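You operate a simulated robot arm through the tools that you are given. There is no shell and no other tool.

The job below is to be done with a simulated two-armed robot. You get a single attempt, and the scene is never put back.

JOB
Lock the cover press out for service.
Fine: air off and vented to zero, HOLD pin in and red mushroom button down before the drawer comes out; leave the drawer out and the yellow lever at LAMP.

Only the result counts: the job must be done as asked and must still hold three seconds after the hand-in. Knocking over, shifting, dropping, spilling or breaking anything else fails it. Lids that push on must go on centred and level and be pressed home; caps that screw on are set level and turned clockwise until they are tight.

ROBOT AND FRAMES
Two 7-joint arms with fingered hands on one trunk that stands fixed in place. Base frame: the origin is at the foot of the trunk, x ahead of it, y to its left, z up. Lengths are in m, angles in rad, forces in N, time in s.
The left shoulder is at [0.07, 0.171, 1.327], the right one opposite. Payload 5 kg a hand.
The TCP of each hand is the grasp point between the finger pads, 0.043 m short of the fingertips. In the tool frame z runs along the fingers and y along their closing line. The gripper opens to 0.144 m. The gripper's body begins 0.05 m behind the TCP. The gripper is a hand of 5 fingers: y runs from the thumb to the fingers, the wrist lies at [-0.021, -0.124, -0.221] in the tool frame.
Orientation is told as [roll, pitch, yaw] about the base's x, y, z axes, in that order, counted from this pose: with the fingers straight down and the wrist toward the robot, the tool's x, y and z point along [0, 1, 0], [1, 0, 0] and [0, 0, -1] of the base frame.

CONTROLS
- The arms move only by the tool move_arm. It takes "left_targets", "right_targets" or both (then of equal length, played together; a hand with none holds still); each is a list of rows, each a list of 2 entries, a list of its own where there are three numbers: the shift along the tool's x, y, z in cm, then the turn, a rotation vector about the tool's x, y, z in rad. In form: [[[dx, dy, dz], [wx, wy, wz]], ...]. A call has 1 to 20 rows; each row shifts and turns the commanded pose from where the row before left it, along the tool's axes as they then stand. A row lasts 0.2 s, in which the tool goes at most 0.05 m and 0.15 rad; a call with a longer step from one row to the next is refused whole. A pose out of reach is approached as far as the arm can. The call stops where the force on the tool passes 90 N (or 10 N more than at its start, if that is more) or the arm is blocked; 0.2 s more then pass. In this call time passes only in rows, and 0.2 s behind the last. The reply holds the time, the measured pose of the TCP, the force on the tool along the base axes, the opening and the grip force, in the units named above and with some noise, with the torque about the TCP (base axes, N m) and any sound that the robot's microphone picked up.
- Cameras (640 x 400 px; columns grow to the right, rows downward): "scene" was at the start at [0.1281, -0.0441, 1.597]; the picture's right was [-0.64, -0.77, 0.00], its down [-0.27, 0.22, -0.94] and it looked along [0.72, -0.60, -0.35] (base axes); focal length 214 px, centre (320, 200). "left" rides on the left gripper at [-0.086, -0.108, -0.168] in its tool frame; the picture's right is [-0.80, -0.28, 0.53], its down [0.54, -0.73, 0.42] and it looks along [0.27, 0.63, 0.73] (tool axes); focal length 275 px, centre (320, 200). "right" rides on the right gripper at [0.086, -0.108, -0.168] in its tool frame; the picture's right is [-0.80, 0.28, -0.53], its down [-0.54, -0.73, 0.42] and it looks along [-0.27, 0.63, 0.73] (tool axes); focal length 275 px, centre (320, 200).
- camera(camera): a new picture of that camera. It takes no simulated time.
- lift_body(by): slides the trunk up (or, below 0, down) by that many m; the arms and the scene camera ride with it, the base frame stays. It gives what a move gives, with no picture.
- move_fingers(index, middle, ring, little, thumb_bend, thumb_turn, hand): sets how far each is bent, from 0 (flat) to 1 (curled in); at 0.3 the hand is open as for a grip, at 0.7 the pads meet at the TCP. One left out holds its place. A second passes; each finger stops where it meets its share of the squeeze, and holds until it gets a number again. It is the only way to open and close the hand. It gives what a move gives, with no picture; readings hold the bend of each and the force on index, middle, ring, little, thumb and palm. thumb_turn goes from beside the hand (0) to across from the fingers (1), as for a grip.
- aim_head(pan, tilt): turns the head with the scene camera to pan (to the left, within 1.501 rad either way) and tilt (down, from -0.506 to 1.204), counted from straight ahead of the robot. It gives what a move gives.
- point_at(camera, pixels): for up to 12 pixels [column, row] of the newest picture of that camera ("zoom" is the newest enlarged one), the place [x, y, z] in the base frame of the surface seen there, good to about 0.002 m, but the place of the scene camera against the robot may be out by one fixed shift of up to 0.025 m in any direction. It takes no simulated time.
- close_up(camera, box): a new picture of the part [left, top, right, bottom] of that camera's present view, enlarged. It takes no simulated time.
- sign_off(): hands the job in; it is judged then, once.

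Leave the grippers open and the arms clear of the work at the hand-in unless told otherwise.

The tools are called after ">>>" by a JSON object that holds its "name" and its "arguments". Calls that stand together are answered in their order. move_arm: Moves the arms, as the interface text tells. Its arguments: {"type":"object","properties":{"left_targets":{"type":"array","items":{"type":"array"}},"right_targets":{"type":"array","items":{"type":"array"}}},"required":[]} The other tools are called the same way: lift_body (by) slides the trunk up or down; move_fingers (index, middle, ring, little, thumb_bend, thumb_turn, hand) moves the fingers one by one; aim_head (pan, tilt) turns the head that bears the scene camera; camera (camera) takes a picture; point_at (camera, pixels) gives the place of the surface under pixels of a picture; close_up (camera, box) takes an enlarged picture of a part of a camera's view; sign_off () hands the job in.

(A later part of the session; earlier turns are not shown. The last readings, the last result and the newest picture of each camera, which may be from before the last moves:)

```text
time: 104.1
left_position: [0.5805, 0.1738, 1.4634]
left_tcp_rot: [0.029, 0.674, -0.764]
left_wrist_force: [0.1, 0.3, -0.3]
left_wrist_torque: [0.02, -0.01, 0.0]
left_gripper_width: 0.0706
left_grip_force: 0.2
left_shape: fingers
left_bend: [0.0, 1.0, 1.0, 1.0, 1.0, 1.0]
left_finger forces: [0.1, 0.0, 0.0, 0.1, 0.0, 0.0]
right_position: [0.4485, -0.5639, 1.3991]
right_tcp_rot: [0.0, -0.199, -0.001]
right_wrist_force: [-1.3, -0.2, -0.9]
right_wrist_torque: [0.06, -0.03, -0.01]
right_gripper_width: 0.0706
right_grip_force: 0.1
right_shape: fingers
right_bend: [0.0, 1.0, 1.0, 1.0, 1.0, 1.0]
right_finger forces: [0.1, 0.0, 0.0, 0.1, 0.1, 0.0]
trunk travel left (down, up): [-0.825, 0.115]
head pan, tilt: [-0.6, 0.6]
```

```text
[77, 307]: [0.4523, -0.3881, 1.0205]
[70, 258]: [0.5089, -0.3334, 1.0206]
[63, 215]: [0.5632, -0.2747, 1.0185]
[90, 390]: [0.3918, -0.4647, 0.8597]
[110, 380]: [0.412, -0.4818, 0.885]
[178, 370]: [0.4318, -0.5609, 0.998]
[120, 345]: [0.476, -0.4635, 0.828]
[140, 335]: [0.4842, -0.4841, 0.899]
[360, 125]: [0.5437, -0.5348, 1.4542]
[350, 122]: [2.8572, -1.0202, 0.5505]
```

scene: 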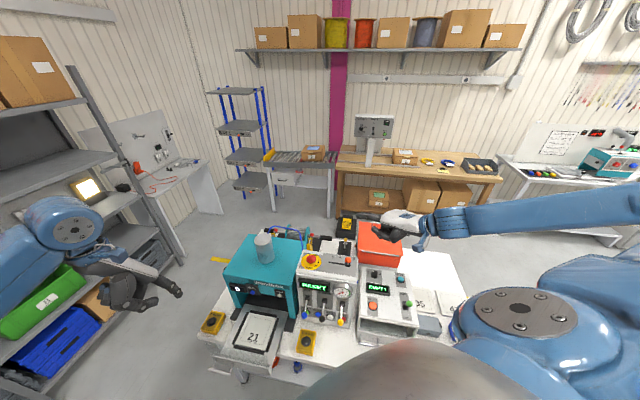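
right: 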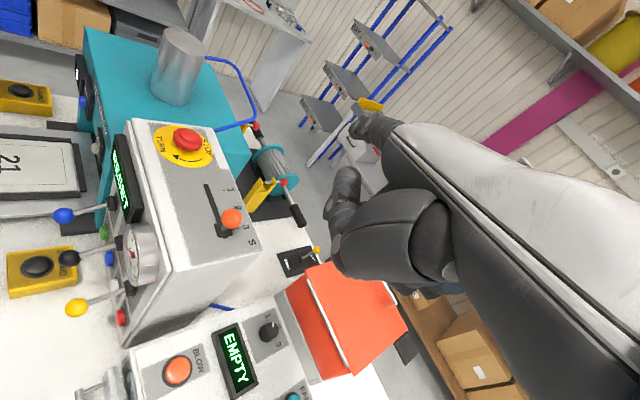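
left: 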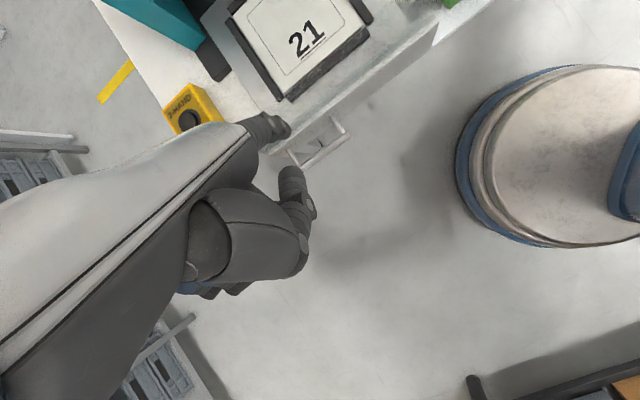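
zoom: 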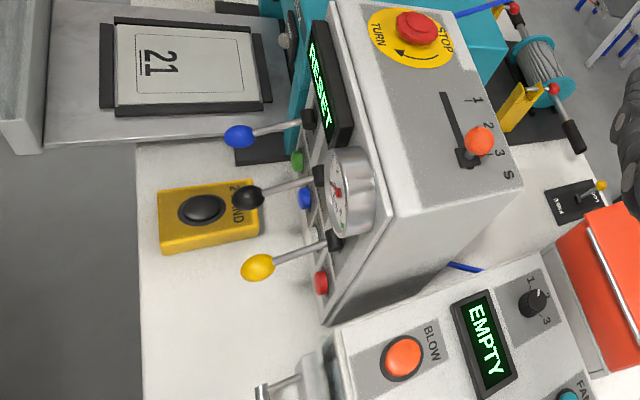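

The display still reads RESET and all is in order. Yellow ball centre ≈ (0.456, -0.386, 1.006). I'll bring the right index back and then left, to a spot just in front of the yellow ball at z≈1.15.

>>> {"name": "move_arm", "arguments": {"right_targets": [[[0, -3.54, 2.34], [0, 0, 0]], [[0, -3.54, 2.34], [0, 0, 0]], [[0, -3.54, 2.34], [0, 0, 0]], [[0, -3.54, 2.34], [0, 0, 0]], [[0, -3.54, 2.34], [0, 0, 0]], [[3.2, -0.55, 2.69], [0, 0, 0]], [[3.2, -0.55, 2.69], [0, 0, 0]], [[3.2, -0.55, 2.69], [0, 0, 0]], [[3.2, -0.55, 2.69], [0, 0, 0]], [[3.2, -0.55, 2.69], [0, 0, 0]], [[0, 0, 0], [0, 0, 0]]]}}

>>> {"name": "camera", "arguments": {"camera": "right"}}

>>> {"name": "camera", "arguments": {"camera": "scene"}}

```text
time: 106.5
left_position: [0.5816, 0.1756, 1.4627]
left_tcp_rot: [0.029, 0.671, -0.763]
left_wrist_force: [-0.2, 0.1, -1.4]
left_wrist_torque: [-0.01, 0.01, 0.0]
left_gripper_width: 0.0704
left_grip_force: 0.1
left_shape: fingers
left_bend: [0.0, 1.0, 1.0, 1.0, 1.0, 1.0]
left_finger forces: [0.0, 0.0, 0.0, 0.0, 0.1, 0.0]
right_position: [0.2791, -0.4918, 1.2428]
right_tcp_rot: [0.0, -0.199, -0.001]
right_wrist_force: [0.6, 0.0, -0.4]
right_wrist_torque: [0.0, 0.03, 0.01]
right_gripper_width: 0.0709
right_grip_force: 0.2
right_shape: fingers
right_bend: [0.0, 1.0, 1.0, 1.0, 1.0, 1.0]
right_finger forces: [0.0, 0.0, 0.1, 0.0, 0.1, 0.1]
right hand out of reach, approached as far as the arm can: row 7, 8, 9, 10
trunk travel left (down, up): [-0.825, 0.115]
head pan, tilt: [-0.6, 0.6]
```

```text
taken
```

right: 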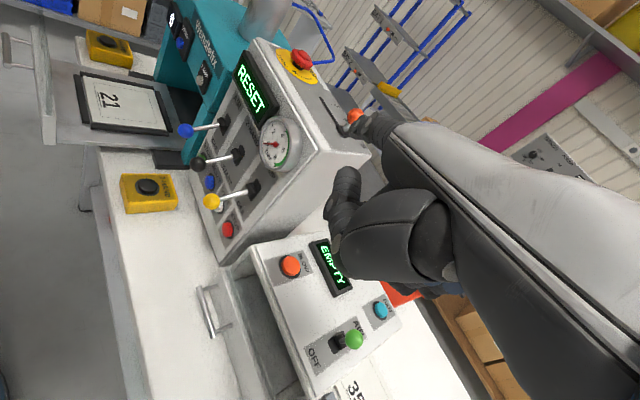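

```text
taken
```

scene: 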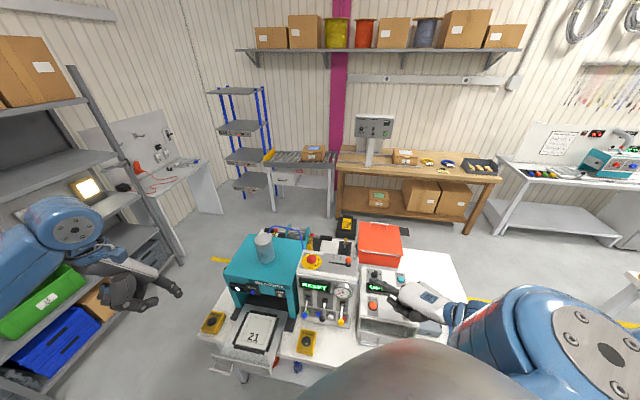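

The straight-ahead pose is out of reach so near the body. I'll use the right hand pointing square to the panel instead (yaw -0.78), lowering it to the right of the yellow lever. First I measure the neighbouring EMPTY machine's front to stay clear.

>>> {"name": "point_at", "arguments": {"camera": "right", "pixels": [[254, 250], [245, 262], [262, 300], [228, 229], [205, 305], [225, 325], [240, 210], [270, 345], [237, 270], [211, 202]]}}

>>> {"name": "close_up", "arguments": {"camera": "right", "box": [160, 160, 340, 340]}}

```text
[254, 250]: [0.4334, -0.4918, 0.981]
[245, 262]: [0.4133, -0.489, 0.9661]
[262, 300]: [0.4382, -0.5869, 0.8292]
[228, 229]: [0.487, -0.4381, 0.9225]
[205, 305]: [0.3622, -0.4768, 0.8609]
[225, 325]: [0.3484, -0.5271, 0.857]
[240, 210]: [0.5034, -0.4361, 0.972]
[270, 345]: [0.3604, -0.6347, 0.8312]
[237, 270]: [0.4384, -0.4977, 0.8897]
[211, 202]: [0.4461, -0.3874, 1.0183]
```

```text
2.22 times, centred on (250, 250) of right
```

zoom: 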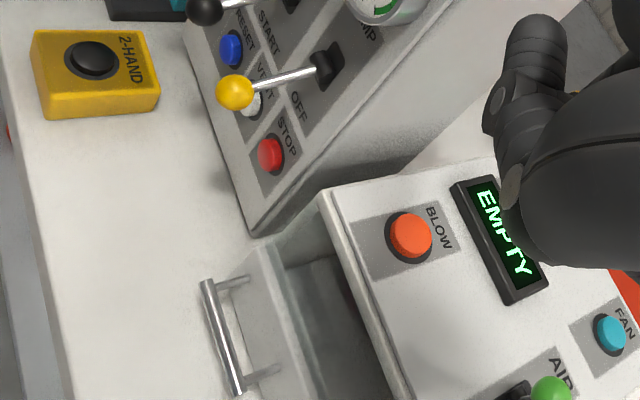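

EMPTY's front edge is at f'≈0.64, so keeping my fingers at f' < 0.61 is safe. I'll move out a bit, tilt to θ=0.1 and yaw the right hand to -0.78 at z≈1.4.

>>> {"name": "move_arm", "arguments": {"right_targets": [[[0.44, 3.39, -2.52], [0, 0, 0]], [[0.44, 3.39, -2.52], [0, 0, 0]], [[0.44, 3.39, -2.52], [0, 0, 0]], [[0.44, 3.39, -2.52], [0, 0, 0]], [[0.44, 3.39, -2.52], [0, 0, 0]], [[0, 0, 0], [0.1, 0, 0]], [[0, 0, 0], [0, -0.013, 0.1293]], [[0, 0, 0], [0, -0.013, 0.1293]], [[0, 0, 0], [0, -0.013, 0.1293]], [[0, 0, 0], [0, -0.013, 0.1293]], [[0, 0, 0], [0, -0.013, 0.1293]], [[0, 0, 0], [0, -0.013, 0.1293]], [[0, 0, 0], [0, 0, 0]]]}}

>>> {"name": "camera", "arguments": {"camera": "right"}}

>>> {"name": "camera", "arguments": {"camera": "scene"}}

```text
time: 109.3
left_position: [0.5827, 0.175, 1.4631]
left_tcp_rot: [0.029, 0.673, -0.764]
left_wrist_force: [0.7, 0.1, 0.9]
left_wrist_torque: [-0.02, -0.01, -0.02]
left_gripper_width: 0.0705
left_grip_force: 0.0
left_shape: fingers
left_bend: [0.0, 1.0, 1.0, 1.0, 1.0, 1.0]
left_finger forces: [0.0, 0.0, 0.0, 0.1, 0.0, 0.0]
right_position: [0.4565, -0.5109, 1.3747]
right_tcp_rot: [-0.002, -0.1, -0.782]
right_wrist_force: [0.2, 0.2, 0.3]
right_wrist_torque: [0.0, 0.02, 0.01]
right_gripper_width: 0.0709
right_grip_force: 0.0
right_shape: fingers
right_bend: [0.0, 1.0, 1.0, 1.0, 1.0, 1.0]
right_finger forces: [0.0, 0.0, 0.1, 0.1, 0.0, 0.1]
right hand out of reach, approached as far as the arm can: row 3, 4, 5, 7, 8, 9, 10, 11
trunk travel left (down, up): [-0.825, 0.115]
head pan, tilt: [-0.6, 0.6]
```

```text
taken
```

right: 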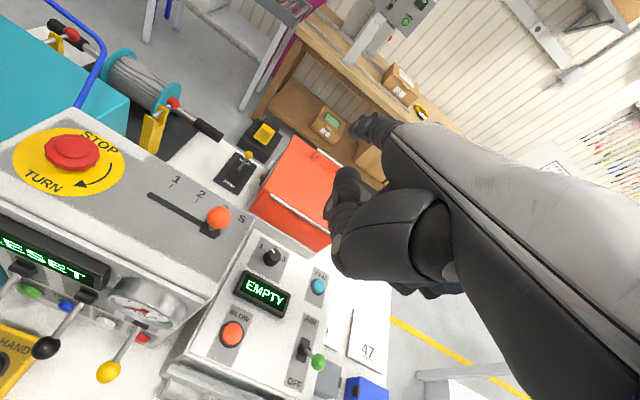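

```text
taken
```

scene: 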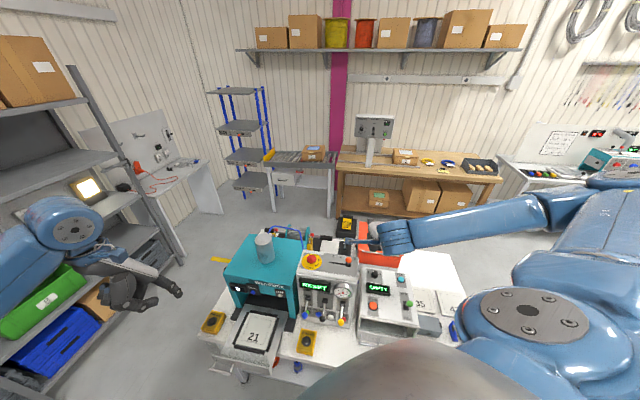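

Yaw is right and the hand hovers over the EMPTY machine at z≈1.37. I'll shift 4.6 cm right and come diagonally back and down half-way, then check.

>>> {"name": "move_arm", "arguments": {"right_targets": [[[-4.6, 0, 0], [0, 0, 0]], [[0, -2.27, 3.93], [0, 0, 0]], [[0, -2.27, 3.93], [0, 0, 0]], [[0, -2.27, 3.93], [0, 0, 0]], [[0, -2.27, 3.93], [0, 0, 0]], [[0, -2.27, 3.93], [0, 0, 0]], [[0, -2.27, 3.93], [0, 0, 0]], [[0, 0, 0], [0, 0, 0]]]}}

>>> {"name": "camera", "arguments": {"camera": "right"}}

>>> {"name": "camera", "arguments": {"camera": "scene"}}

```text
time: 111.1
left_position: [0.5817, 0.1759, 1.4621]
left_tcp_rot: [0.029, 0.671, -0.765]
left_wrist_force: [0.6, -0.8, -0.3]
left_wrist_torque: [-0.02, 0.0, 0.0]
left_gripper_width: 0.0705
left_grip_force: 0.0
left_shape: fingers
left_bend: [0.0, 1.0, 1.0, 1.0, 1.0, 1.0]
left_finger forces: [0.0, 0.0, 0.0, 0.0, 0.1, 0.0]
right_position: [0.4195, -0.5275, 1.319]
right_tcp_rot: [-0.007, -0.082, -0.785]
right_wrist_force: [-0.2, -0.2, 0.0]
right_wrist_torque: [-0.04, -0.01, 0.0]
right_gripper_width: 0.0711
right_grip_force: 0.2
right_shape: fingers
right_bend: [0.0, 1.0, 1.0, 1.0, 1.0, 1.0]
right_finger forces: [0.0, 0.0, 0.1, 0.0, 0.0, 0.0]
right hand out of reach, approached as far as the arm can: row 1, 2, 3, 4, 5, 6, 7
trunk travel left (down, up): [-0.825, 0.115]
head pan, tilt: [-0.6, 0.6]
```

```text
taken
```

right: 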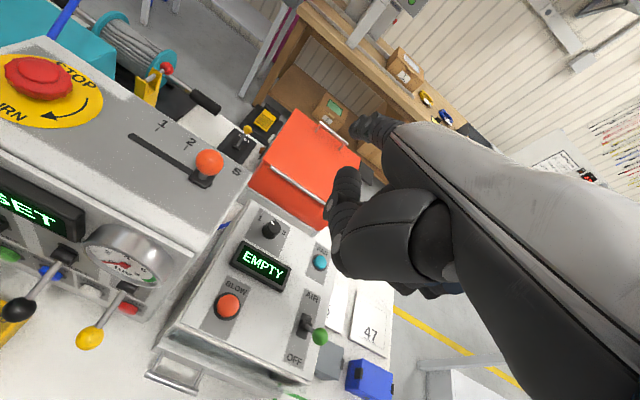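

```text
taken
```

scene: 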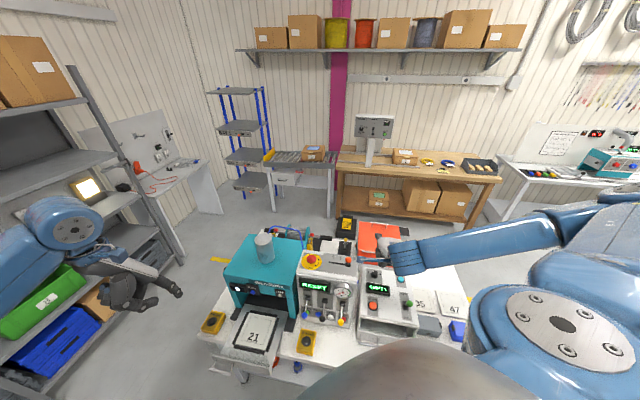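

That arm posture hits a joint limit, so I back out. New plan: palm-down right hand with yaw +0.25, pointing forward-left, which suits the right arm better. I'll move out a bit and turn there.

>>> {"name": "move_arm", "arguments": {"right_targets": [[[0, 4, -2.5], [0, 0, 0]], [[0, 4, -2.5], [0, 0, 0]], [[0, 0, 0], [0, 0.0129, -0.1287]], [[0, 0, 0], [0, 0.0129, -0.1287]], [[0, 0, 0], [0, 0.0129, -0.1287]], [[0, 0, 0], [0, 0.0129, -0.1287]], [[0, 0, 0], [0, 0.0129, -0.1287]], [[0, 0, 0], [0, 0.0129, -0.1287]], [[0, 0, 0], [0, 0.0129, -0.1287]], [[0, 0, 0], [0, 0.0129, -0.1287]], [[0, 0, 0], [0, 0, 0]]]}}

>>> {"name": "camera", "arguments": {"camera": "right"}}

```text
time: 113.5
left_position: [0.5801, 0.1753, 1.4634]
left_tcp_rot: [0.029, 0.671, -0.764]
left_wrist_force: [-0.3, 0.3, -0.6]
left_wrist_torque: [-0.02, 0.0, 0.02]
left_gripper_width: 0.0705
left_grip_force: 0.1
left_shape: fingers
left_bend: [0.0, 1.0, 1.0, 1.0, 1.0, 1.0]
left_finger forces: [0.0, 0.1, 0.0, 0.1, 0.1, 0.0]
right_position: [0.472, -0.5793, 1.3773]
right_tcp_rot: [0.0, -0.099, 0.254]
right_wrist_force: [-0.1, 0.1, 0.0]
right_wrist_torque: [-0.01, 0.02, 0.01]
right_gripper_width: 0.0711
right_grip_force: 0.0
right_shape: fingers
right_bend: [0.0, 1.0, 1.0, 1.0, 1.0, 1.0]
right_finger forces: [0.0, 0.0, 0.0, 0.0, 0.0, 0.1]
trunk travel left (down, up): [-0.825, 0.115]
head pan, tilt: [-0.6, 0.6]
```

```text
taken
```

right: 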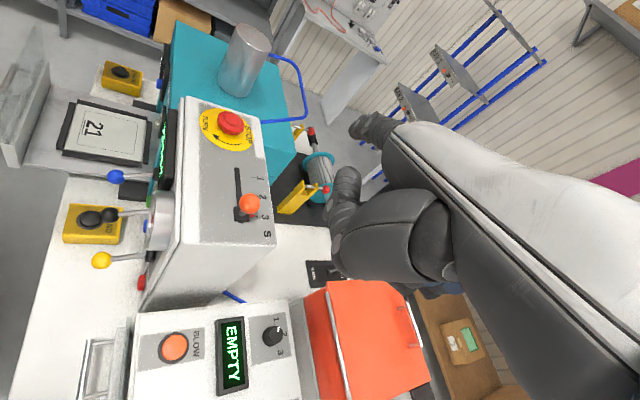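

Good reach here. I'll go in two legs to a spot just in front and to the right of the yellow ball, with the tip at z≈1.10.

>>> {"name": "move_arm", "arguments": {"right_targets": [[[1.706, -2.216, 3.336], [0, 0, 0]], [[1.706, -2.216, 3.336], [0, 0, 0]], [[1.706, -2.216, 3.336], [0, 0, 0]], [[1.706, -2.216, 3.336], [0, 0, 0]], [[1.706, -2.216, 3.336], [0, 0, 0]], [[2.065, -1.49, 3.02], [0, 0, 0]], [[2.065, -1.49, 3.02], [0, 0, 0]], [[2.065, -1.49, 3.02], [0, 0, 0]], [[2.065, -1.49, 3.02], [0, 0, 0]], [[0, 0, 0], [0, 0, 0]]]}}

>>> {"name": "camera", "arguments": {"camera": "right"}}

>>> {"name": "camera", "arguments": {"camera": "scene"}}

```text
time: 115.7
left_position: [0.5807, 0.1762, 1.4614]
left_tcp_rot: [0.03, 0.673, -0.764]
left_wrist_force: [0.6, 1.0, -0.7]
left_wrist_torque: [-0.01, 0.03, 0.01]
left_gripper_width: 0.0705
left_grip_force: 0.1
left_shape: fingers
left_bend: [0.0, 1.0, 1.0, 1.0, 1.0, 1.0]
left_finger forces: [0.1, 0.0, 0.0, 0.0, 0.1, 0.0]
right_position: [0.2874, -0.5146, 1.1862]
right_tcp_rot: [0.001, -0.099, 0.255]
right_wrist_force: [-0.2, 0.6, 0.9]
right_wrist_torque: [-0.04, 0.0, -0.03]
right_gripper_width: 0.0709
right_grip_force: 0.1
right_shape: fingers
right_bend: [0.0, 1.0, 1.0, 1.0, 1.0, 1.0]
right_finger forces: [0.1, 0.0, 0.0, 0.0, 0.1, 0.0]
right hand out of reach, approached as far as the arm can: row 6, 7, 8, 9
trunk travel left (down, up): [-0.825, 0.115]
head pan, tilt: [-0.6, 0.6]
```

```text
taken
```

right: 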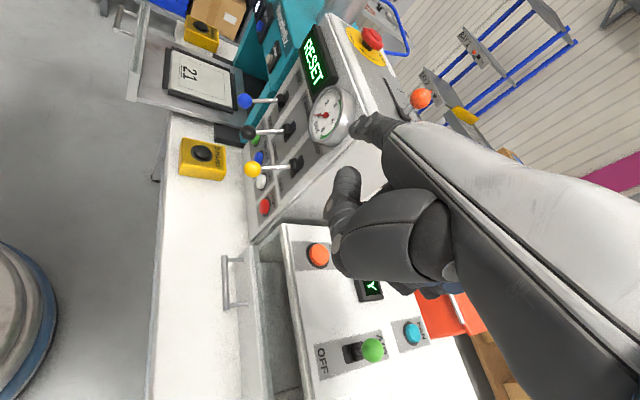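

```text
taken
```

scene: 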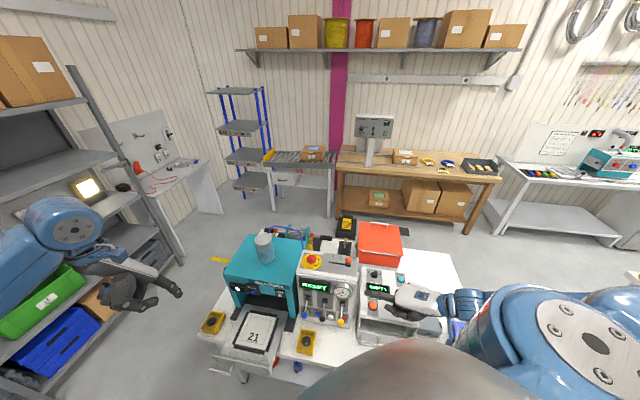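

Still a reach limit (too far below the shoulder). The hand reaches nearer when the trunk is low, so I'll first lift the hand up and out, then lower the trunk by 0.3 m and retry.

>>> {"name": "move_arm", "arguments": {"right_targets": [[[-1.2, 1.9, -3.6], [0, 0, 0]], [[-1.2, 1.9, -3.6], [0, 0, 0]], [[-1.2, 1.9, -3.6], [0, 0, 0]], [[-1.2, 1.9, -3.6], [0, 0, 0]], [[-1.2, 1.9, -3.6], [0, 0, 0]], [[-1.2, 1.9, -3.6], [0, 0, 0]], [[-1.2, 1.9, -3.6], [0, 0, 0]], [[-1.2, 1.9, -3.6], [0, 0, 0]], [[0, 0, 0], [0, 0, 0]]]}}

>>> {"name": "camera", "arguments": {"camera": "scene"}}

```text
time: 117.7
left_position: [0.5804, 0.1754, 1.4632]
left_tcp_rot: [0.028, 0.672, -0.766]
left_wrist_force: [-0.9, 1.2, 0.8]
left_wrist_torque: [0.02, 0.0, 0.0]
left_gripper_width: 0.0706
left_grip_force: 0.0
left_shape: fingers
left_bend: [0.0, 1.0, 1.0, 1.0, 1.0, 1.0]
left_finger forces: [0.1, 0.1, 0.0, 0.0, 0.1, 0.1]
right_position: [0.43, -0.5749, 1.4878]
right_tcp_rot: [0.001, -0.099, 0.253]
right_wrist_force: [0.4, 0.7, -0.5]
right_wrist_torque: [0.02, 0.0, 0.03]
right_gripper_width: 0.0706
right_grip_force: 0.1
right_shape: fingers
right_bend: [0.0, 1.0, 1.0, 1.0, 1.0, 1.0]
right_finger forces: [0.1, 0.0, 0.0, 0.0, 0.0, 0.0]
trunk travel left (down, up): [-0.825, 0.115]
head pan, tilt: [-0.6, 0.6]
```

```text
taken
```

scene: 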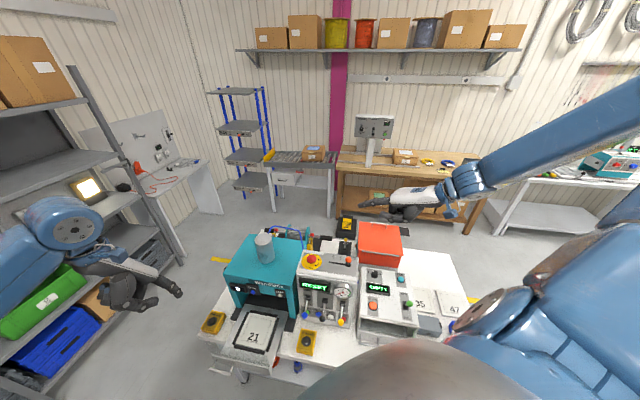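

Hand is up and out at z≈1.49. Now I lower the trunk 0.3 m; the right hand ends at z≈1.19, well above the EMPTY machine, and the left stays clear of the drawer.

>>> {"name": "lift_body", "arguments": {"by": -0.3}}

>>> {"name": "camera", "arguments": {"camera": "right"}}

>>> {"name": "camera", "arguments": {"camera": "scene"}}

```text
time: 120.7
left_position: [0.5818, 0.175, 1.1639]
left_tcp_rot: [0.029, 0.674, -0.764]
left_wrist_force: [-0.3, 0.7, -0.4]
left_wrist_torque: [-0.02, -0.03, -0.02]
left_gripper_width: 0.07
left_grip_force: 0.0
left_shape: fingers
left_bend: [0.0, 1.0, 1.0, 1.0, 1.0, 1.0]
left_finger forces: [0.0, 0.0, 0.0, 0.0, 0.0, 0.1]
right_position: [0.4311, -0.5772, 1.1865]
right_tcp_rot: [-0.001, -0.099, 0.251]
right_wrist_force: [-0.4, 0.2, 0.5]
right_wrist_torque: [0.01, -0.07, -0.03]
right_gripper_width: 0.0711
right_grip_force: 0.3
right_shape: fingers
right_bend: [0.0, 1.0, 1.0, 1.0, 1.0, 1.0]
right_finger forces: [0.6, 0.1, 0.0, 0.0, 0.0, 0.1]
trunk travel left (down, up): [-0.525, 0.415]
head pan, tilt: [-0.6, 0.6]
```

```text
taken
```

right: 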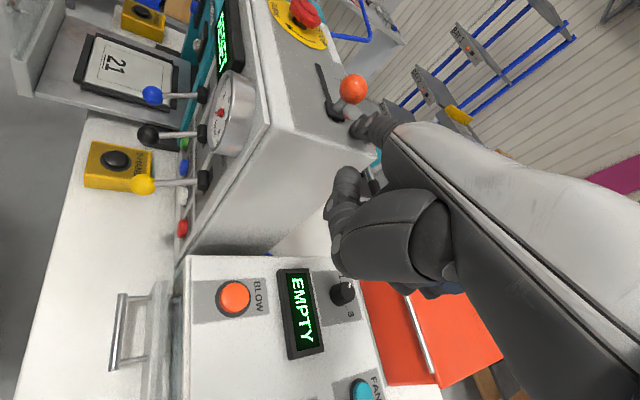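

```text
taken
```

scene: 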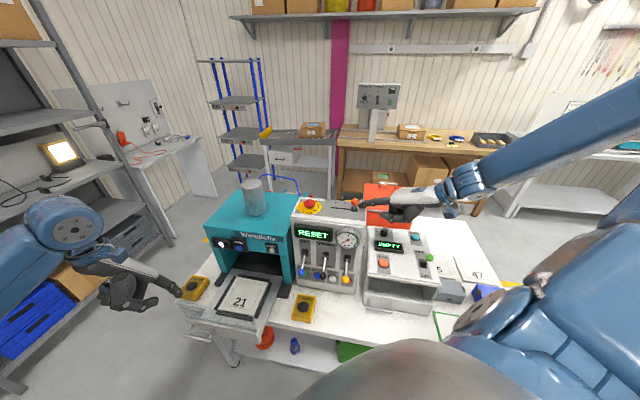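

The index tip is touching the top edge of the control box (0.6 N) — I must get it off at once: straight up 4 cm, then back.

>>> {"name": "move_arm", "arguments": {"right_targets": [[[0, -0.4, -3.98], [0, 0, 0]], [[0, -3.5, -2.5], [0, 0, 0]], [[0, 0, 0], [0, 0, 0]]]}}

>>> {"name": "camera", "arguments": {"camera": "right"}}

>>> {"name": "close_up", "arguments": {"camera": "right", "box": [200, 0, 400, 180]}}

>>> {"name": "close_up", "arguments": {"camera": "scene", "box": [280, 180, 400, 300]}}

```text
time: 121.5
left_position: [0.5825, 0.1743, 1.1636]
left_tcp_rot: [0.029, 0.675, -0.765]
left_wrist_force: [0.3, -1.2, 0.1]
left_wrist_torque: [0.06, 0.02, -0.03]
left_gripper_width: 0.0703
left_grip_force: 0.0
left_shape: fingers
left_bend: [0.0, 1.0, 1.0, 1.0, 1.0, 1.0]
left_finger forces: [0.1, 0.0, 0.0, 0.0, 0.1, 0.0]
right_position: [0.385, -0.5874, 1.2449]
right_tcp_rot: [0.001, -0.1, 0.253]
right_wrist_force: [-0.4, 0.4, -0.8]
right_wrist_torque: [0.08, 0.0, 0.0]
right_gripper_width: 0.071
right_grip_force: 0.2
right_shape: fingers
right_bend: [0.0, 1.0, 1.0, 1.0, 1.0, 1.0]
right_finger forces: [0.0, 0.0, 0.0, 0.2, 0.1, 0.0]
trunk travel left (down, up): [-0.525, 0.415]
head pan, tilt: [-0.6, 0.6]
```

```text
taken
```

right: 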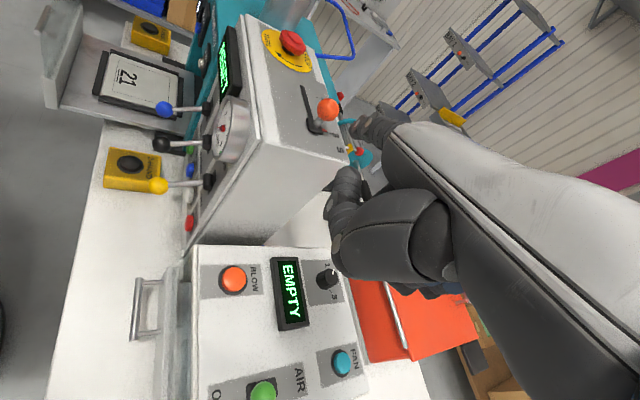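

```text
2.22 times, centred on (300, 90) of right
```

zoom: 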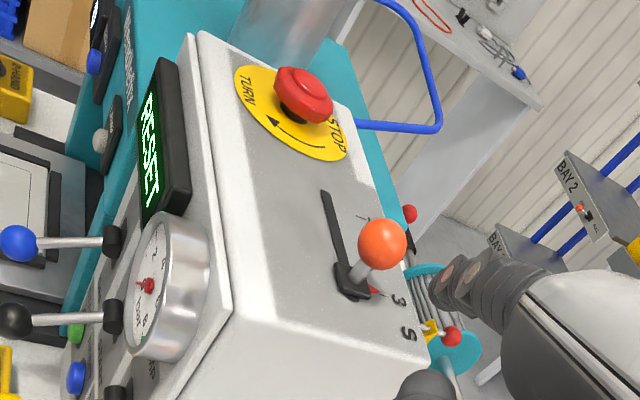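

```text
3.33 times, centred on (340, 240) of scene
```

zoom: 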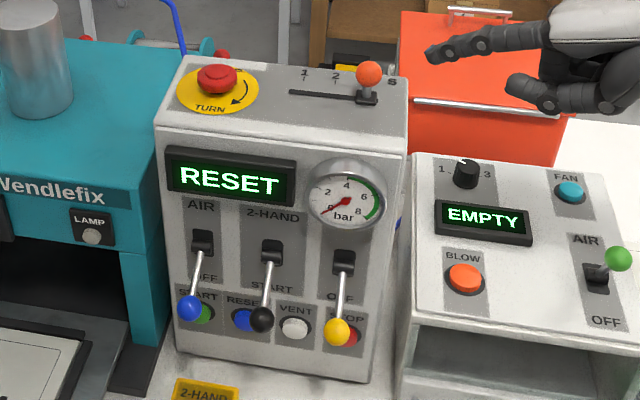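

The orange lever is still at 3 and nothing moved. I'll go on toward the spot right-front of the yellow ball, now with the lower trunk.

>>> {"name": "move_arm", "arguments": {"right_targets": [[[2.88, -2.45, 2.6], [0, 0, 0]], [[2.88, -2.45, 2.6], [0, 0, 0]], [[2.88, -2.45, 2.6], [0, 0, 0]], [[2.25, 0.02, 3.35], [0, 0, 0]], [[2.25, 0.02, 3.35], [0, 0, 0]], [[2.25, 0.02, 3.35], [0, 0, 0]], [[0, 0, 0], [0, 0, 0]]]}}

>>> {"name": "camera", "arguments": {"camera": "right"}}

>>> {"name": "close_up", "arguments": {"camera": "scene", "box": [280, 190, 440, 330]}}

```text
time: 123.1
left_position: [0.5817, 0.176, 1.1624]
left_tcp_rot: [0.029, 0.671, -0.764]
left_wrist_force: [-0.2, 0.8, 0.3]
left_wrist_torque: [-0.01, -0.03, 0.03]
left_gripper_width: 0.0706
left_grip_force: 0.0
left_shape: fingers
left_bend: [0.0, 1.0, 1.0, 1.0, 1.0, 1.0]
left_finger forces: [0.0, 0.0, 0.0, 0.0, 0.0, 0.0]
right_position: [0.3042, -0.4834, 1.0509]
right_tcp_rot: [0.003, -0.099, 0.255]
right_wrist_force: [-0.3, 0.2, 0.2]
right_wrist_torque: [-0.04, 0.03, 0.0]
right_gripper_width: 0.0708
right_grip_force: 0.0
right_shape: fingers
right_bend: [0.0, 1.0, 1.0, 1.0, 1.0, 1.0]
right_finger forces: [0.1, 0.0, 0.1, 0.1, 0.1, 0.1]
right hand out of reach, approached as far as the arm can: row 3, 4, 5, 6
trunk travel left (down, up): [-0.525, 0.415]
head pan, tilt: [-0.6, 0.6]
```

```text
taken
```

right: 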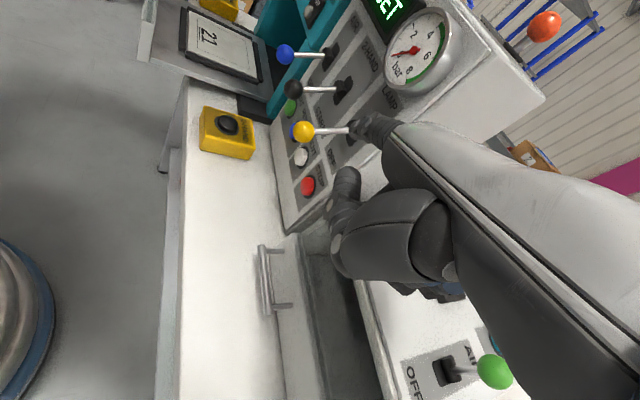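

```text
2.86 times, centred on (360, 260) of scene
```

zoom: 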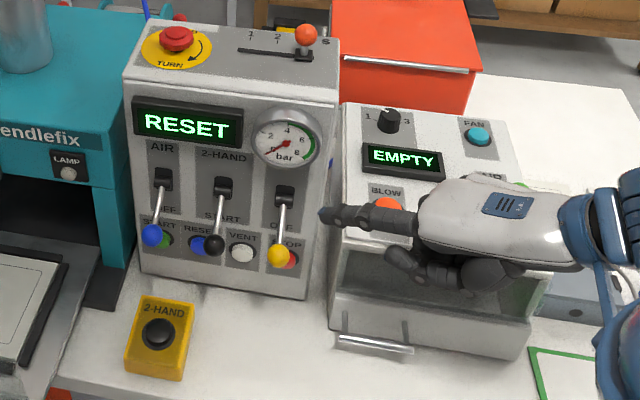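

Much closer. The index tip is now right of the yellow lever at z≈1.08. I'll measure the EMPTY machine's front edge and the yellow ball from here to plan the last descent.

>>> {"name": "point_at", "arguments": {"camera": "right", "pixels": [[303, 245], [306, 262], [335, 310], [362, 370], [266, 280], [303, 131], [308, 186], [290, 235], [365, 122], [358, 128], [376, 125], [320, 215]]}}

>>> {"name": "close_up", "arguments": {"camera": "right", "box": [230, 60, 450, 260]}}

```text
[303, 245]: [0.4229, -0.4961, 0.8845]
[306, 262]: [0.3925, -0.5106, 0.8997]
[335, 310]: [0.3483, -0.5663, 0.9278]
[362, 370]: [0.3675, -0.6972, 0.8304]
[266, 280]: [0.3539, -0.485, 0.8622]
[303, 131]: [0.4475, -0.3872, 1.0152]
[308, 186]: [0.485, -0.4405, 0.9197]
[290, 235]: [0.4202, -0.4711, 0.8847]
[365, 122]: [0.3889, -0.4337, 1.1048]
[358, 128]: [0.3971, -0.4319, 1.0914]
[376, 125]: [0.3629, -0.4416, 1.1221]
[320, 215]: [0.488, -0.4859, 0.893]
```

```text
2.00 times, centred on (340, 160) of right
```

zoom: 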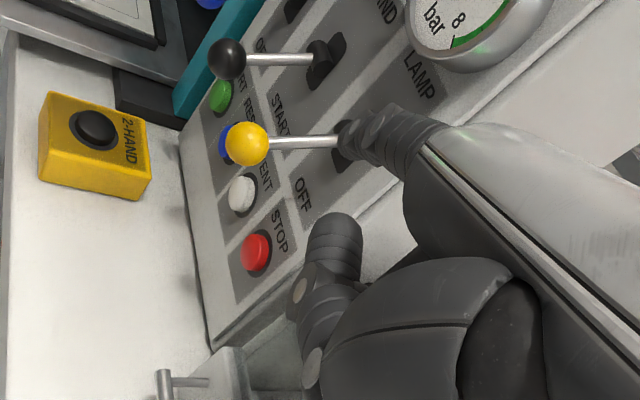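

The palm-down pose is cramped here. A "handshake" posture (thumb side up, index pointing forward-left along the panel) is roomier: the other fingers hang below the index and the wrist stays out to the right. I'll lift to z≈1.2 to the right and rotate into that.

>>> {"name": "move_arm", "arguments": {"right_targets": [[[-0.87, 0.05, -3.74], [0, 0, 0]], [[-0.87, 0.05, -3.74], [0, 0, 0]], [[-0.87, 0.05, -3.74], [0, 0, 0]], [[-0.87, 0.05, -3.74], [0, 0, 0]], [[0, 0, 0], [0.00677, 0.13442, 0.0548]], [[0, 0, 0], [0.00677, 0.13442, 0.0548]], [[0, 0, 0], [0.00677, 0.13442, 0.0548]], [[0, 0, 0], [0.00677, 0.13442, 0.0548]], [[0, 0, 0], [0.00677, 0.13442, 0.0548]], [[0, 0, 0], [0.00677, 0.13442, 0.0548]], [[0, 0, 0], [0.00677, 0.13442, 0.0548]], [[0, 0, 0], [0.00677, 0.13442, 0.0548]], [[0, 0, 0], [0.00677, 0.13442, 0.0548]], [[0, 0, 0], [0.00677, 0.13442, 0.0548]], [[0, 0, 0], [0, 0, 0]]]}}

>>> {"name": "camera", "arguments": {"camera": "right"}}

>>> {"name": "camera", "arguments": {"camera": "scene"}}

```text
time: 126.3
left_position: [0.5811, 0.1753, 1.1625]
left_tcp_rot: [0.032, 0.671, -0.763]
left_wrist_force: [0.0, 0.8, -0.1]
left_wrist_torque: [-0.03, 0.0, -0.01]
left_gripper_width: 0.0705
left_grip_force: 0.2
left_shape: fingers
left_bend: [0.0, 1.0, 1.0, 1.0, 1.0, 1.0]
left_finger forces: [0.0, 0.1, 0.1, 0.0, 0.1, 0.0]
right_position: [0.3039, -0.5329, 1.1962]
right_tcp_rot: [1.348, 0.271, -0.104]
right_wrist_force: [0.2, 0.4, 0.3]
right_wrist_torque: [0.01, 0.01, 0.02]
right_gripper_width: 0.0704
right_grip_force: 0.0
right_shape: fingers
right_bend: [0.0, 1.0, 1.0, 1.0, 1.0, 1.0]
right_finger forces: [0.0, 0.0, 0.1, 0.0, 0.0, 0.1]
right hand out of reach, approached as far as the arm can: row 1, 2
trunk travel left (down, up): [-0.525, 0.415]
head pan, tilt: [-0.6, 0.6]
```

```text
taken
```

right: 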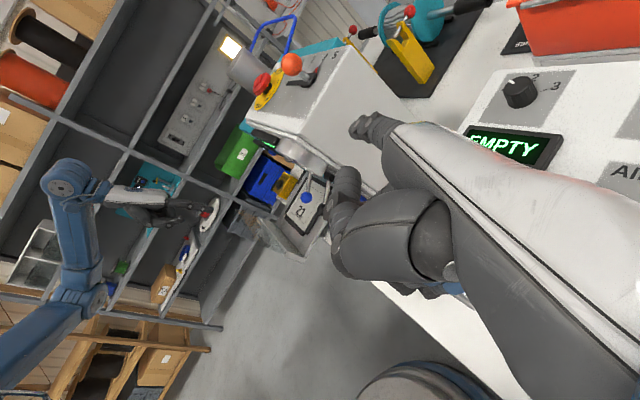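

```text
taken
```

scene: 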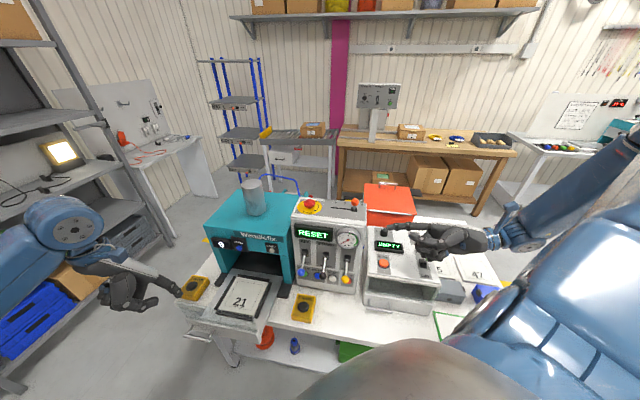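

The handshake posture works. I'll now move left to bring the index tip in front of the box's right edge (tip z≈1.14), just right of the yellow lever.

>>> {"name": "move_arm", "arguments": {"right_targets": [[[-0.77, -0.53, 4.42], [0, 0, 0]], [[-0.77, -0.53, 4.42], [0, 0, 0]], [[-0.77, -0.53, 4.42], [0, 0, 0]], [[0, 0, 0], [0, 0, 0]]]}}

>>> {"name": "camera", "arguments": {"camera": "scene"}}

>>> {"name": "close_up", "arguments": {"camera": "scene", "box": [280, 190, 460, 330]}}

>>> {"name": "camera", "arguments": {"camera": "right"}}

```text
time: 127.3
left_position: [0.5815, 0.1754, 1.1629]
left_tcp_rot: [0.031, 0.673, -0.766]
left_wrist_force: [-0.5, 0.2, 0.5]
left_wrist_torque: [0.02, 0.02, 0.02]
left_gripper_width: 0.0706
left_grip_force: 0.1
left_shape: fingers
left_bend: [0.0, 1.0, 1.0, 1.0, 1.0, 1.0]
left_finger forces: [0.0, 0.0, 0.0, 0.0, 0.1, 0.0]
right_position: [0.2867, -0.4058, 1.1489]
right_tcp_rot: [1.345, 0.269, -0.103]
right_wrist_force: [-0.6, 0.4, 0.2]
right_wrist_torque: [0.01, -0.02, 0.0]
right_gripper_width: 0.0707
right_grip_force: 0.0
right_shape: fingers
right_bend: [0.0, 1.0, 1.0, 1.0, 1.0, 1.0]
right_finger forces: [0.0, 0.1, 0.0, 0.1, 0.0, 0.0]
trunk travel left (down, up): [-0.525, 0.415]
head pan, tilt: [-0.6, 0.6]
```

```text
taken
```

scene: 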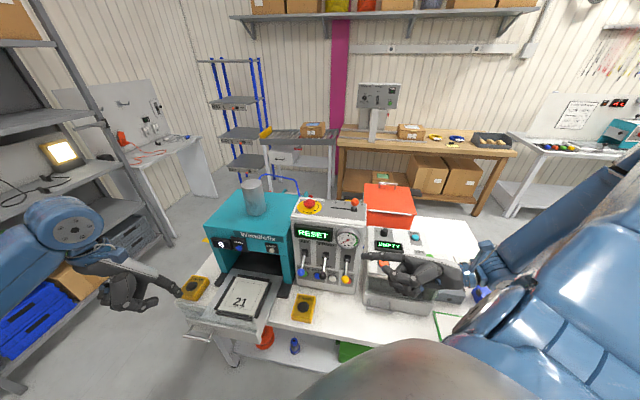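

```text
2.86 times, centred on (370, 260) of scene
```

zoom: 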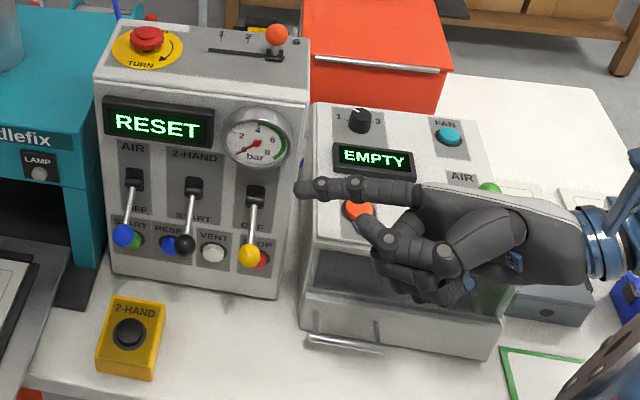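

```text
taken
```

right: 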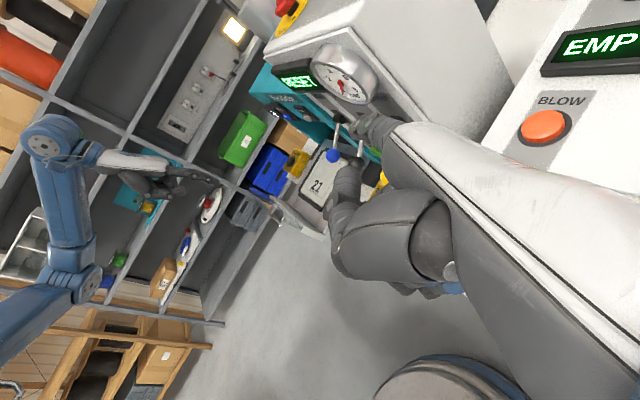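

It reached the spot exactly. I'll measure the index tip in this enlarged view (about (300,190)) together with the yellow ball (250,255).

>>> {"name": "close_up", "arguments": {"camera": "scene", "box": [320, 220, 400, 300]}}

>>> {"name": "point_at", "arguments": {"camera": "scene", "pixels": [[364, 256], [368, 256], [380, 257], [395, 257], [346, 279], [392, 270], [400, 280], [420, 290]]}}

```text
5.00 times, centred on (360, 260) of scene
```

zoom: 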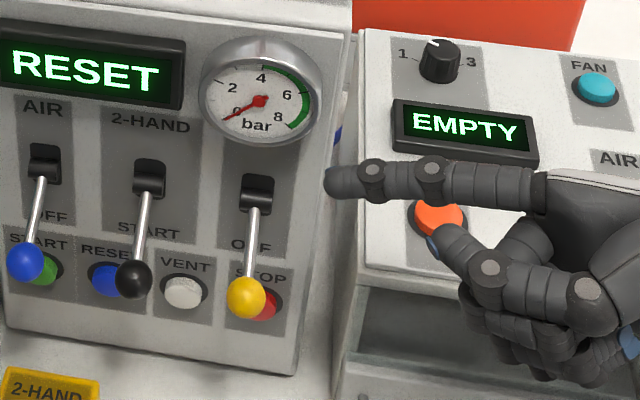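

```text
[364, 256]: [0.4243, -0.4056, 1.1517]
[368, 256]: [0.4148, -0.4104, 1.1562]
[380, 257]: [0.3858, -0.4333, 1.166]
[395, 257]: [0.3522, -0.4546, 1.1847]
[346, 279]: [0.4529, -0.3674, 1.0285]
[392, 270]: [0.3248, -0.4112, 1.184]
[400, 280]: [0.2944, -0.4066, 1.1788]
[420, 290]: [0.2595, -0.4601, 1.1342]
```

The tip is 4.7 cm right of the ball and level with it in depth, as planned. Before lowering I check how low the curled fingers hang (around (396,296)) compared with the EMPTY drawer and handle.

>>> {"name": "point_at", "arguments": {"camera": "scene", "pixels": [[396, 294], [405, 297], [415, 298], [425, 298], [435, 295], [400, 290], [390, 286], [380, 310], [375, 300], [390, 305], [372, 288]]}}

```text
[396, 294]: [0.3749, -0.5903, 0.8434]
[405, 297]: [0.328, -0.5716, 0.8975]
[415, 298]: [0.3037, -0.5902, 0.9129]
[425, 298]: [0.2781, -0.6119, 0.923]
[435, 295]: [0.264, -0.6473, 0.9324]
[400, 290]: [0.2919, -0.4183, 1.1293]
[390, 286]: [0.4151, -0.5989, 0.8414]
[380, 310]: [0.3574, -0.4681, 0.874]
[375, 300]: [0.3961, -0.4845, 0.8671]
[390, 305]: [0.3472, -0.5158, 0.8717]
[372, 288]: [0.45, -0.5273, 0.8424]
```

EMPTY's front is at f'≈0.64 and its handle at z≈0.865; my lowest finger will pass at z≥0.91 and f'≤0.59. I'll lower 17 cm straight down.

>>> {"name": "move_arm", "arguments": {"right_targets": [[[-3.99, 1.13, 0.92], [0, 0, 0]], [[-3.99, 1.13, 0.92], [0, 0, 0]], [[-3.99, 1.13, 0.92], [0, 0, 0]], [[0, 0, 0], [0, 0, 0]]]}}

>>> {"name": "close_up", "arguments": {"camera": "scene", "box": [320, 230, 430, 320]}}

>>> {"name": "camera", "arguments": {"camera": "right"}}

```text
time: 128.3
left_position: [0.5801, 0.1758, 1.1641]
left_tcp_rot: [0.03, 0.671, -0.763]
left_wrist_force: [-0.3, -0.5, 0.9]
left_wrist_torque: [-0.02, 0.03, -0.03]
left_gripper_width: 0.0707
left_grip_force: 0.0
left_shape: fingers
left_bend: [0.0, 1.0, 1.0, 1.0, 1.0, 1.0]
left_finger forces: [0.0, 0.1, 0.1, 0.1, 0.0, 0.0]
right_position: [0.2866, -0.4058, 1.0225]
right_tcp_rot: [1.345, 0.269, -0.104]
right_wrist_force: [-0.2, 0.1, 0.3]
right_wrist_torque: [0.03, 0.02, 0.01]
right_gripper_width: 0.0708
right_grip_force: 0.0
right_shape: fingers
right_bend: [0.0, 1.0, 1.0, 1.0, 1.0, 1.0]
right_finger forces: [0.0, 0.0, 0.0, 0.0, 0.0, 0.1]
trunk travel left (down, up): [-0.525, 0.415]
head pan, tilt: [-0.6, 0.6]
```

```text
4.44 times, centred on (375, 275) of scene
```

zoom: 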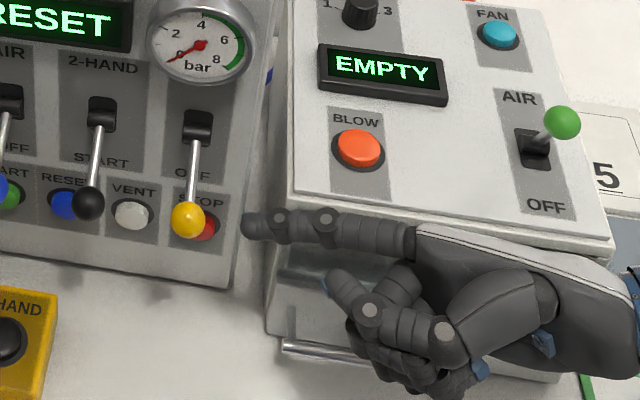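

```text
taken
```

right: 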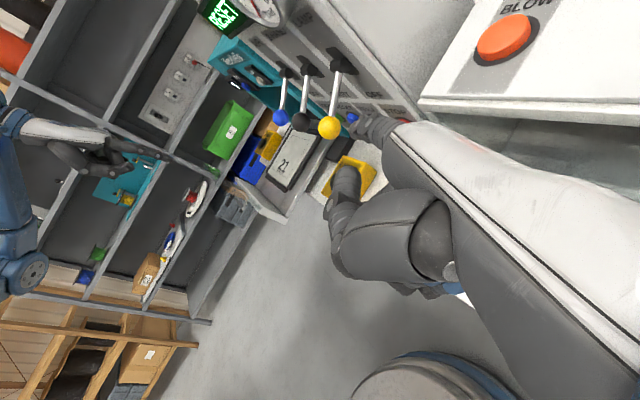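

Tracking is perfect. I'll lower the last 4.7 cm so that the finger is below the ball's underside, then compare tip and ball.

>>> {"name": "move_arm", "arguments": {"right_targets": [[[-2.2, 0.62, 0.5], [0, 0, 0]], [[-2.2, 0.62, 0.5], [0, 0, 0]], [[0, 0, 0], [0, 0, 0]]]}}

>>> {"name": "camera", "arguments": {"camera": "scene"}}

>>> {"name": "close_up", "arguments": {"camera": "scene", "box": [325, 240, 405, 310]}}

>>> {"name": "camera", "arguments": {"camera": "right"}}

```text
time: 129.1
left_position: [0.5805, 0.1742, 1.1625]
left_tcp_rot: [0.03, 0.671, -0.765]
left_wrist_force: [0.4, -0.3, -0.3]
left_wrist_torque: [-0.01, 0.01, 0.03]
left_gripper_width: 0.0705
left_grip_force: 0.2
left_shape: fingers
left_bend: [0.0, 1.0, 1.0, 1.0, 1.0, 1.0]
left_finger forces: [0.0, 0.0, 0.1, 0.1, 0.0, 0.0]
right_position: [0.289, -0.4062, 0.9761]
right_tcp_rot: [1.344, 0.269, -0.102]
right_wrist_force: [0.3, 0.0, 0.7]
right_wrist_torque: [-0.01, -0.03, -0.01]
right_gripper_width: 0.0708
right_grip_force: 0.0
right_shape: fingers
right_bend: [0.0, 1.0, 1.0, 1.0, 1.0, 1.0]
right_finger forces: [0.0, 0.0, 0.1, 0.0, 0.0, 0.1]
trunk travel left (down, up): [-0.525, 0.415]
head pan, tilt: [-0.6, 0.6]
```

```text
taken
```

scene: 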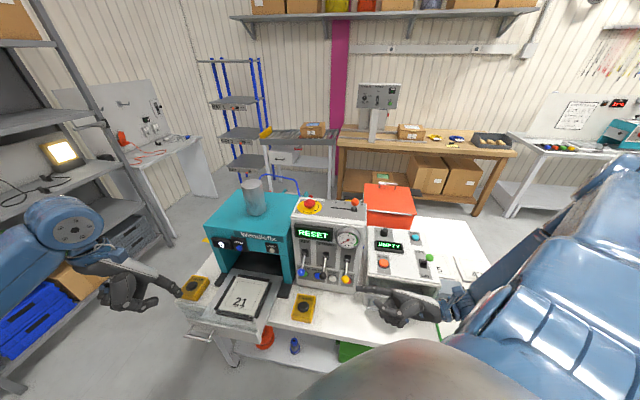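

```text
5.71 times, centred on (365, 275) of scene
```

zoom: 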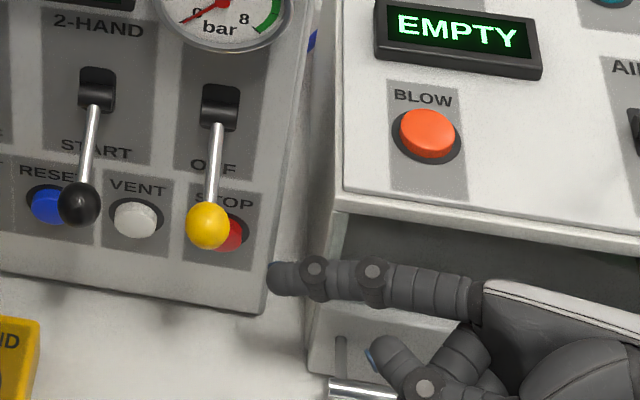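

```text
taken
```

right: 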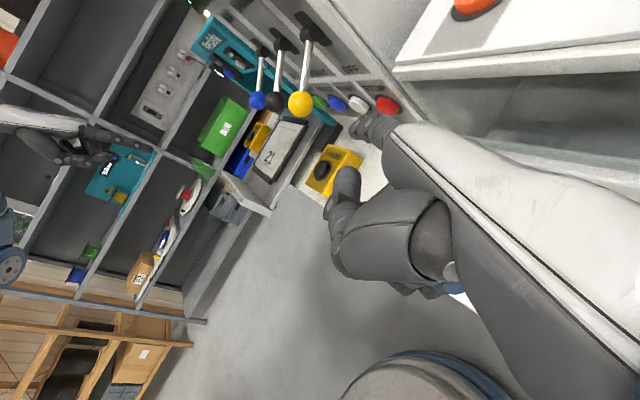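

I'll measure the tip (357,288) against the ball (345,279) in the scene picture.

>>> {"name": "point_at", "arguments": {"camera": "scene", "pixels": [[358, 288], [361, 288], [372, 289], [385, 291], [345, 279], [346, 278], [373, 304], [380, 307]]}}

>>> {"name": "point_at", "arguments": {"camera": "right", "pixels": [[300, 103], [358, 124], [365, 120], [376, 124], [385, 105], [357, 103]]}}

```text
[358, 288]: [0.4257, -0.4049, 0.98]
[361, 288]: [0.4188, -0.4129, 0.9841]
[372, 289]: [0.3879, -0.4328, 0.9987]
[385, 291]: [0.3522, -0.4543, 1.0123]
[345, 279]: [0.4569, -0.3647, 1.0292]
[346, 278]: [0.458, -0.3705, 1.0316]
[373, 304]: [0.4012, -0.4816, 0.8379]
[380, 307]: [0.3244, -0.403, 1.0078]
```

```text
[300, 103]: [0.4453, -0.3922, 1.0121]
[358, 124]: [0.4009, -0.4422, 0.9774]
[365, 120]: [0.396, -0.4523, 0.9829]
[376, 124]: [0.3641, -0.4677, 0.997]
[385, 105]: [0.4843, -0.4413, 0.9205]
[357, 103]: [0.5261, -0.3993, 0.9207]
```

The finger runs about 2.4 cm below the ball's level, aimed slightly to its panel side. I'll slide it 7 cm forward-left so the tip lies ~2 cm beyond the ball, underneath it.

>>> {"name": "move_arm", "arguments": {"right_targets": [[[1.18, 2.3, 2.32], [0, 0, 0]], [[1.18, 2.3, 2.32], [0, 0, 0]], [[0, 0, 0], [0, 0, 0]]]}}

>>> {"name": "camera", "arguments": {"camera": "scene"}}

>>> {"name": "close_up", "arguments": {"camera": "scene", "box": [310, 230, 400, 310]}}

>>> {"name": "camera", "arguments": {"camera": "right"}}

```text
time: 129.9
left_position: [0.5795, 0.1751, 1.1633]
left_tcp_rot: [0.03, 0.673, -0.765]
left_wrist_force: [1.2, -0.9, -0.3]
left_wrist_torque: [-0.01, -0.04, 0.01]
left_gripper_width: 0.0706
left_grip_force: 0.0
left_shape: fingers
left_bend: [0.0, 1.0, 1.0, 1.0, 1.0, 1.0]
left_finger forces: [0.0, 0.0, 0.0, 0.1, 0.0, 0.0]
right_position: [0.3403, -0.3622, 0.9761]
right_tcp_rot: [1.346, 0.269, -0.104]
right_wrist_force: [0.2, -0.4, 0.0]
right_wrist_torque: [0.02, 0.0, -0.01]
right_gripper_width: 0.0708
right_grip_force: 0.1
right_shape: fingers
right_bend: [0.0, 1.0, 1.0, 1.0, 1.0, 1.0]
right_finger forces: [0.0, 0.0, 0.0, 0.1, 0.0, 0.0]
trunk travel left (down, up): [-0.525, 0.415]
head pan, tilt: [-0.6, 0.6]
```

```text
taken
```

scene: 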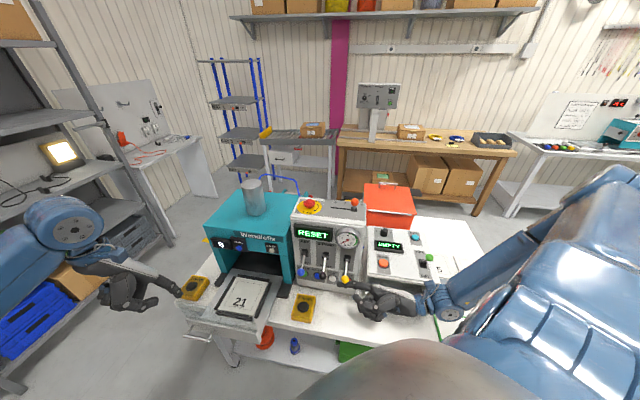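

```text
5.00 times, centred on (355, 270) of scene
```

zoom: 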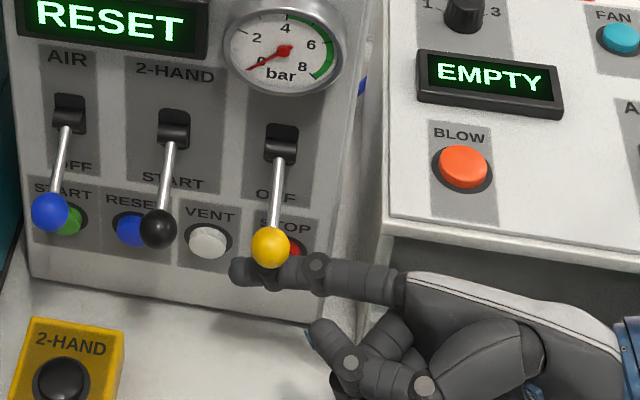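

```text
taken
```

right: 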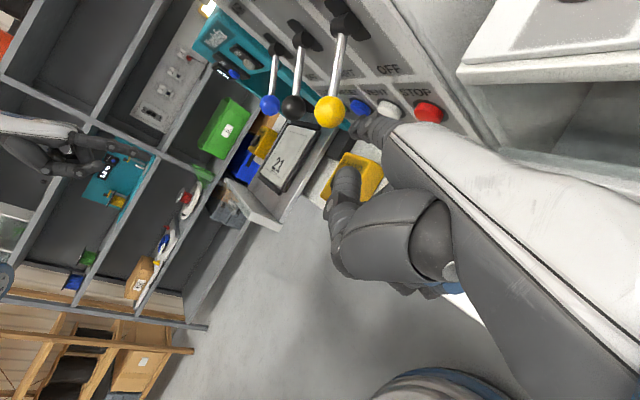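

The index lies under the yellow ball. I'll lift straight up in 1 cm rows, 4 cm first, watching the force.

>>> {"name": "move_arm", "arguments": {"right_targets": [[[0.939, -0.265, -0.216], [0, 0, 0]], [[0.939, -0.265, -0.216], [0, 0, 0]], [[0.939, -0.265, -0.216], [0, 0, 0]], [[0.939, -0.265, -0.216], [0, 0, 0]]]}}

>>> {"name": "close_up", "arguments": {"camera": "scene", "box": [310, 230, 400, 310]}}

```text
time: 130.9
left_position: [0.5803, 0.174, 1.1625]
left_tcp_rot: [0.03, 0.672, -0.764]
left_wrist_force: [0.1, 0.3, 0.2]
left_wrist_torque: [-0.03, 0.0, 0.03]
left_gripper_width: 0.0705
left_grip_force: 0.1
left_shape: fingers
left_bend: [0.0, 1.0, 1.0, 1.0, 1.0, 1.0]
left_finger forces: [0.1, 0.1, 0.0, 0.0, 0.0, 0.0]
right_position: [0.3396, -0.3594, 1.0159]
right_tcp_rot: [1.346, 0.271, -0.101]
right_wrist_force: [-0.9, -0.5, -1.5]
right_wrist_torque: [0.05, 0.25, -0.16]
right_gripper_width: 0.0707
right_grip_force: 0.9
right_shape: fingers
right_bend: [0.0, 1.0, 1.0, 1.0, 1.0, 1.0]
right_finger forces: [2.2, 0.1, 0.0, 0.0, 0.1, 0.1]
trunk travel left (down, up): [-0.525, 0.415]
head pan, tilt: [-0.6, 0.6]
```

```text
5.00 times, centred on (355, 270) of scene
```

zoom: 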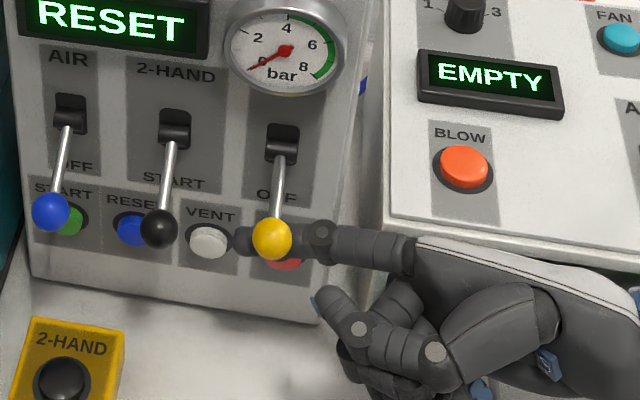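

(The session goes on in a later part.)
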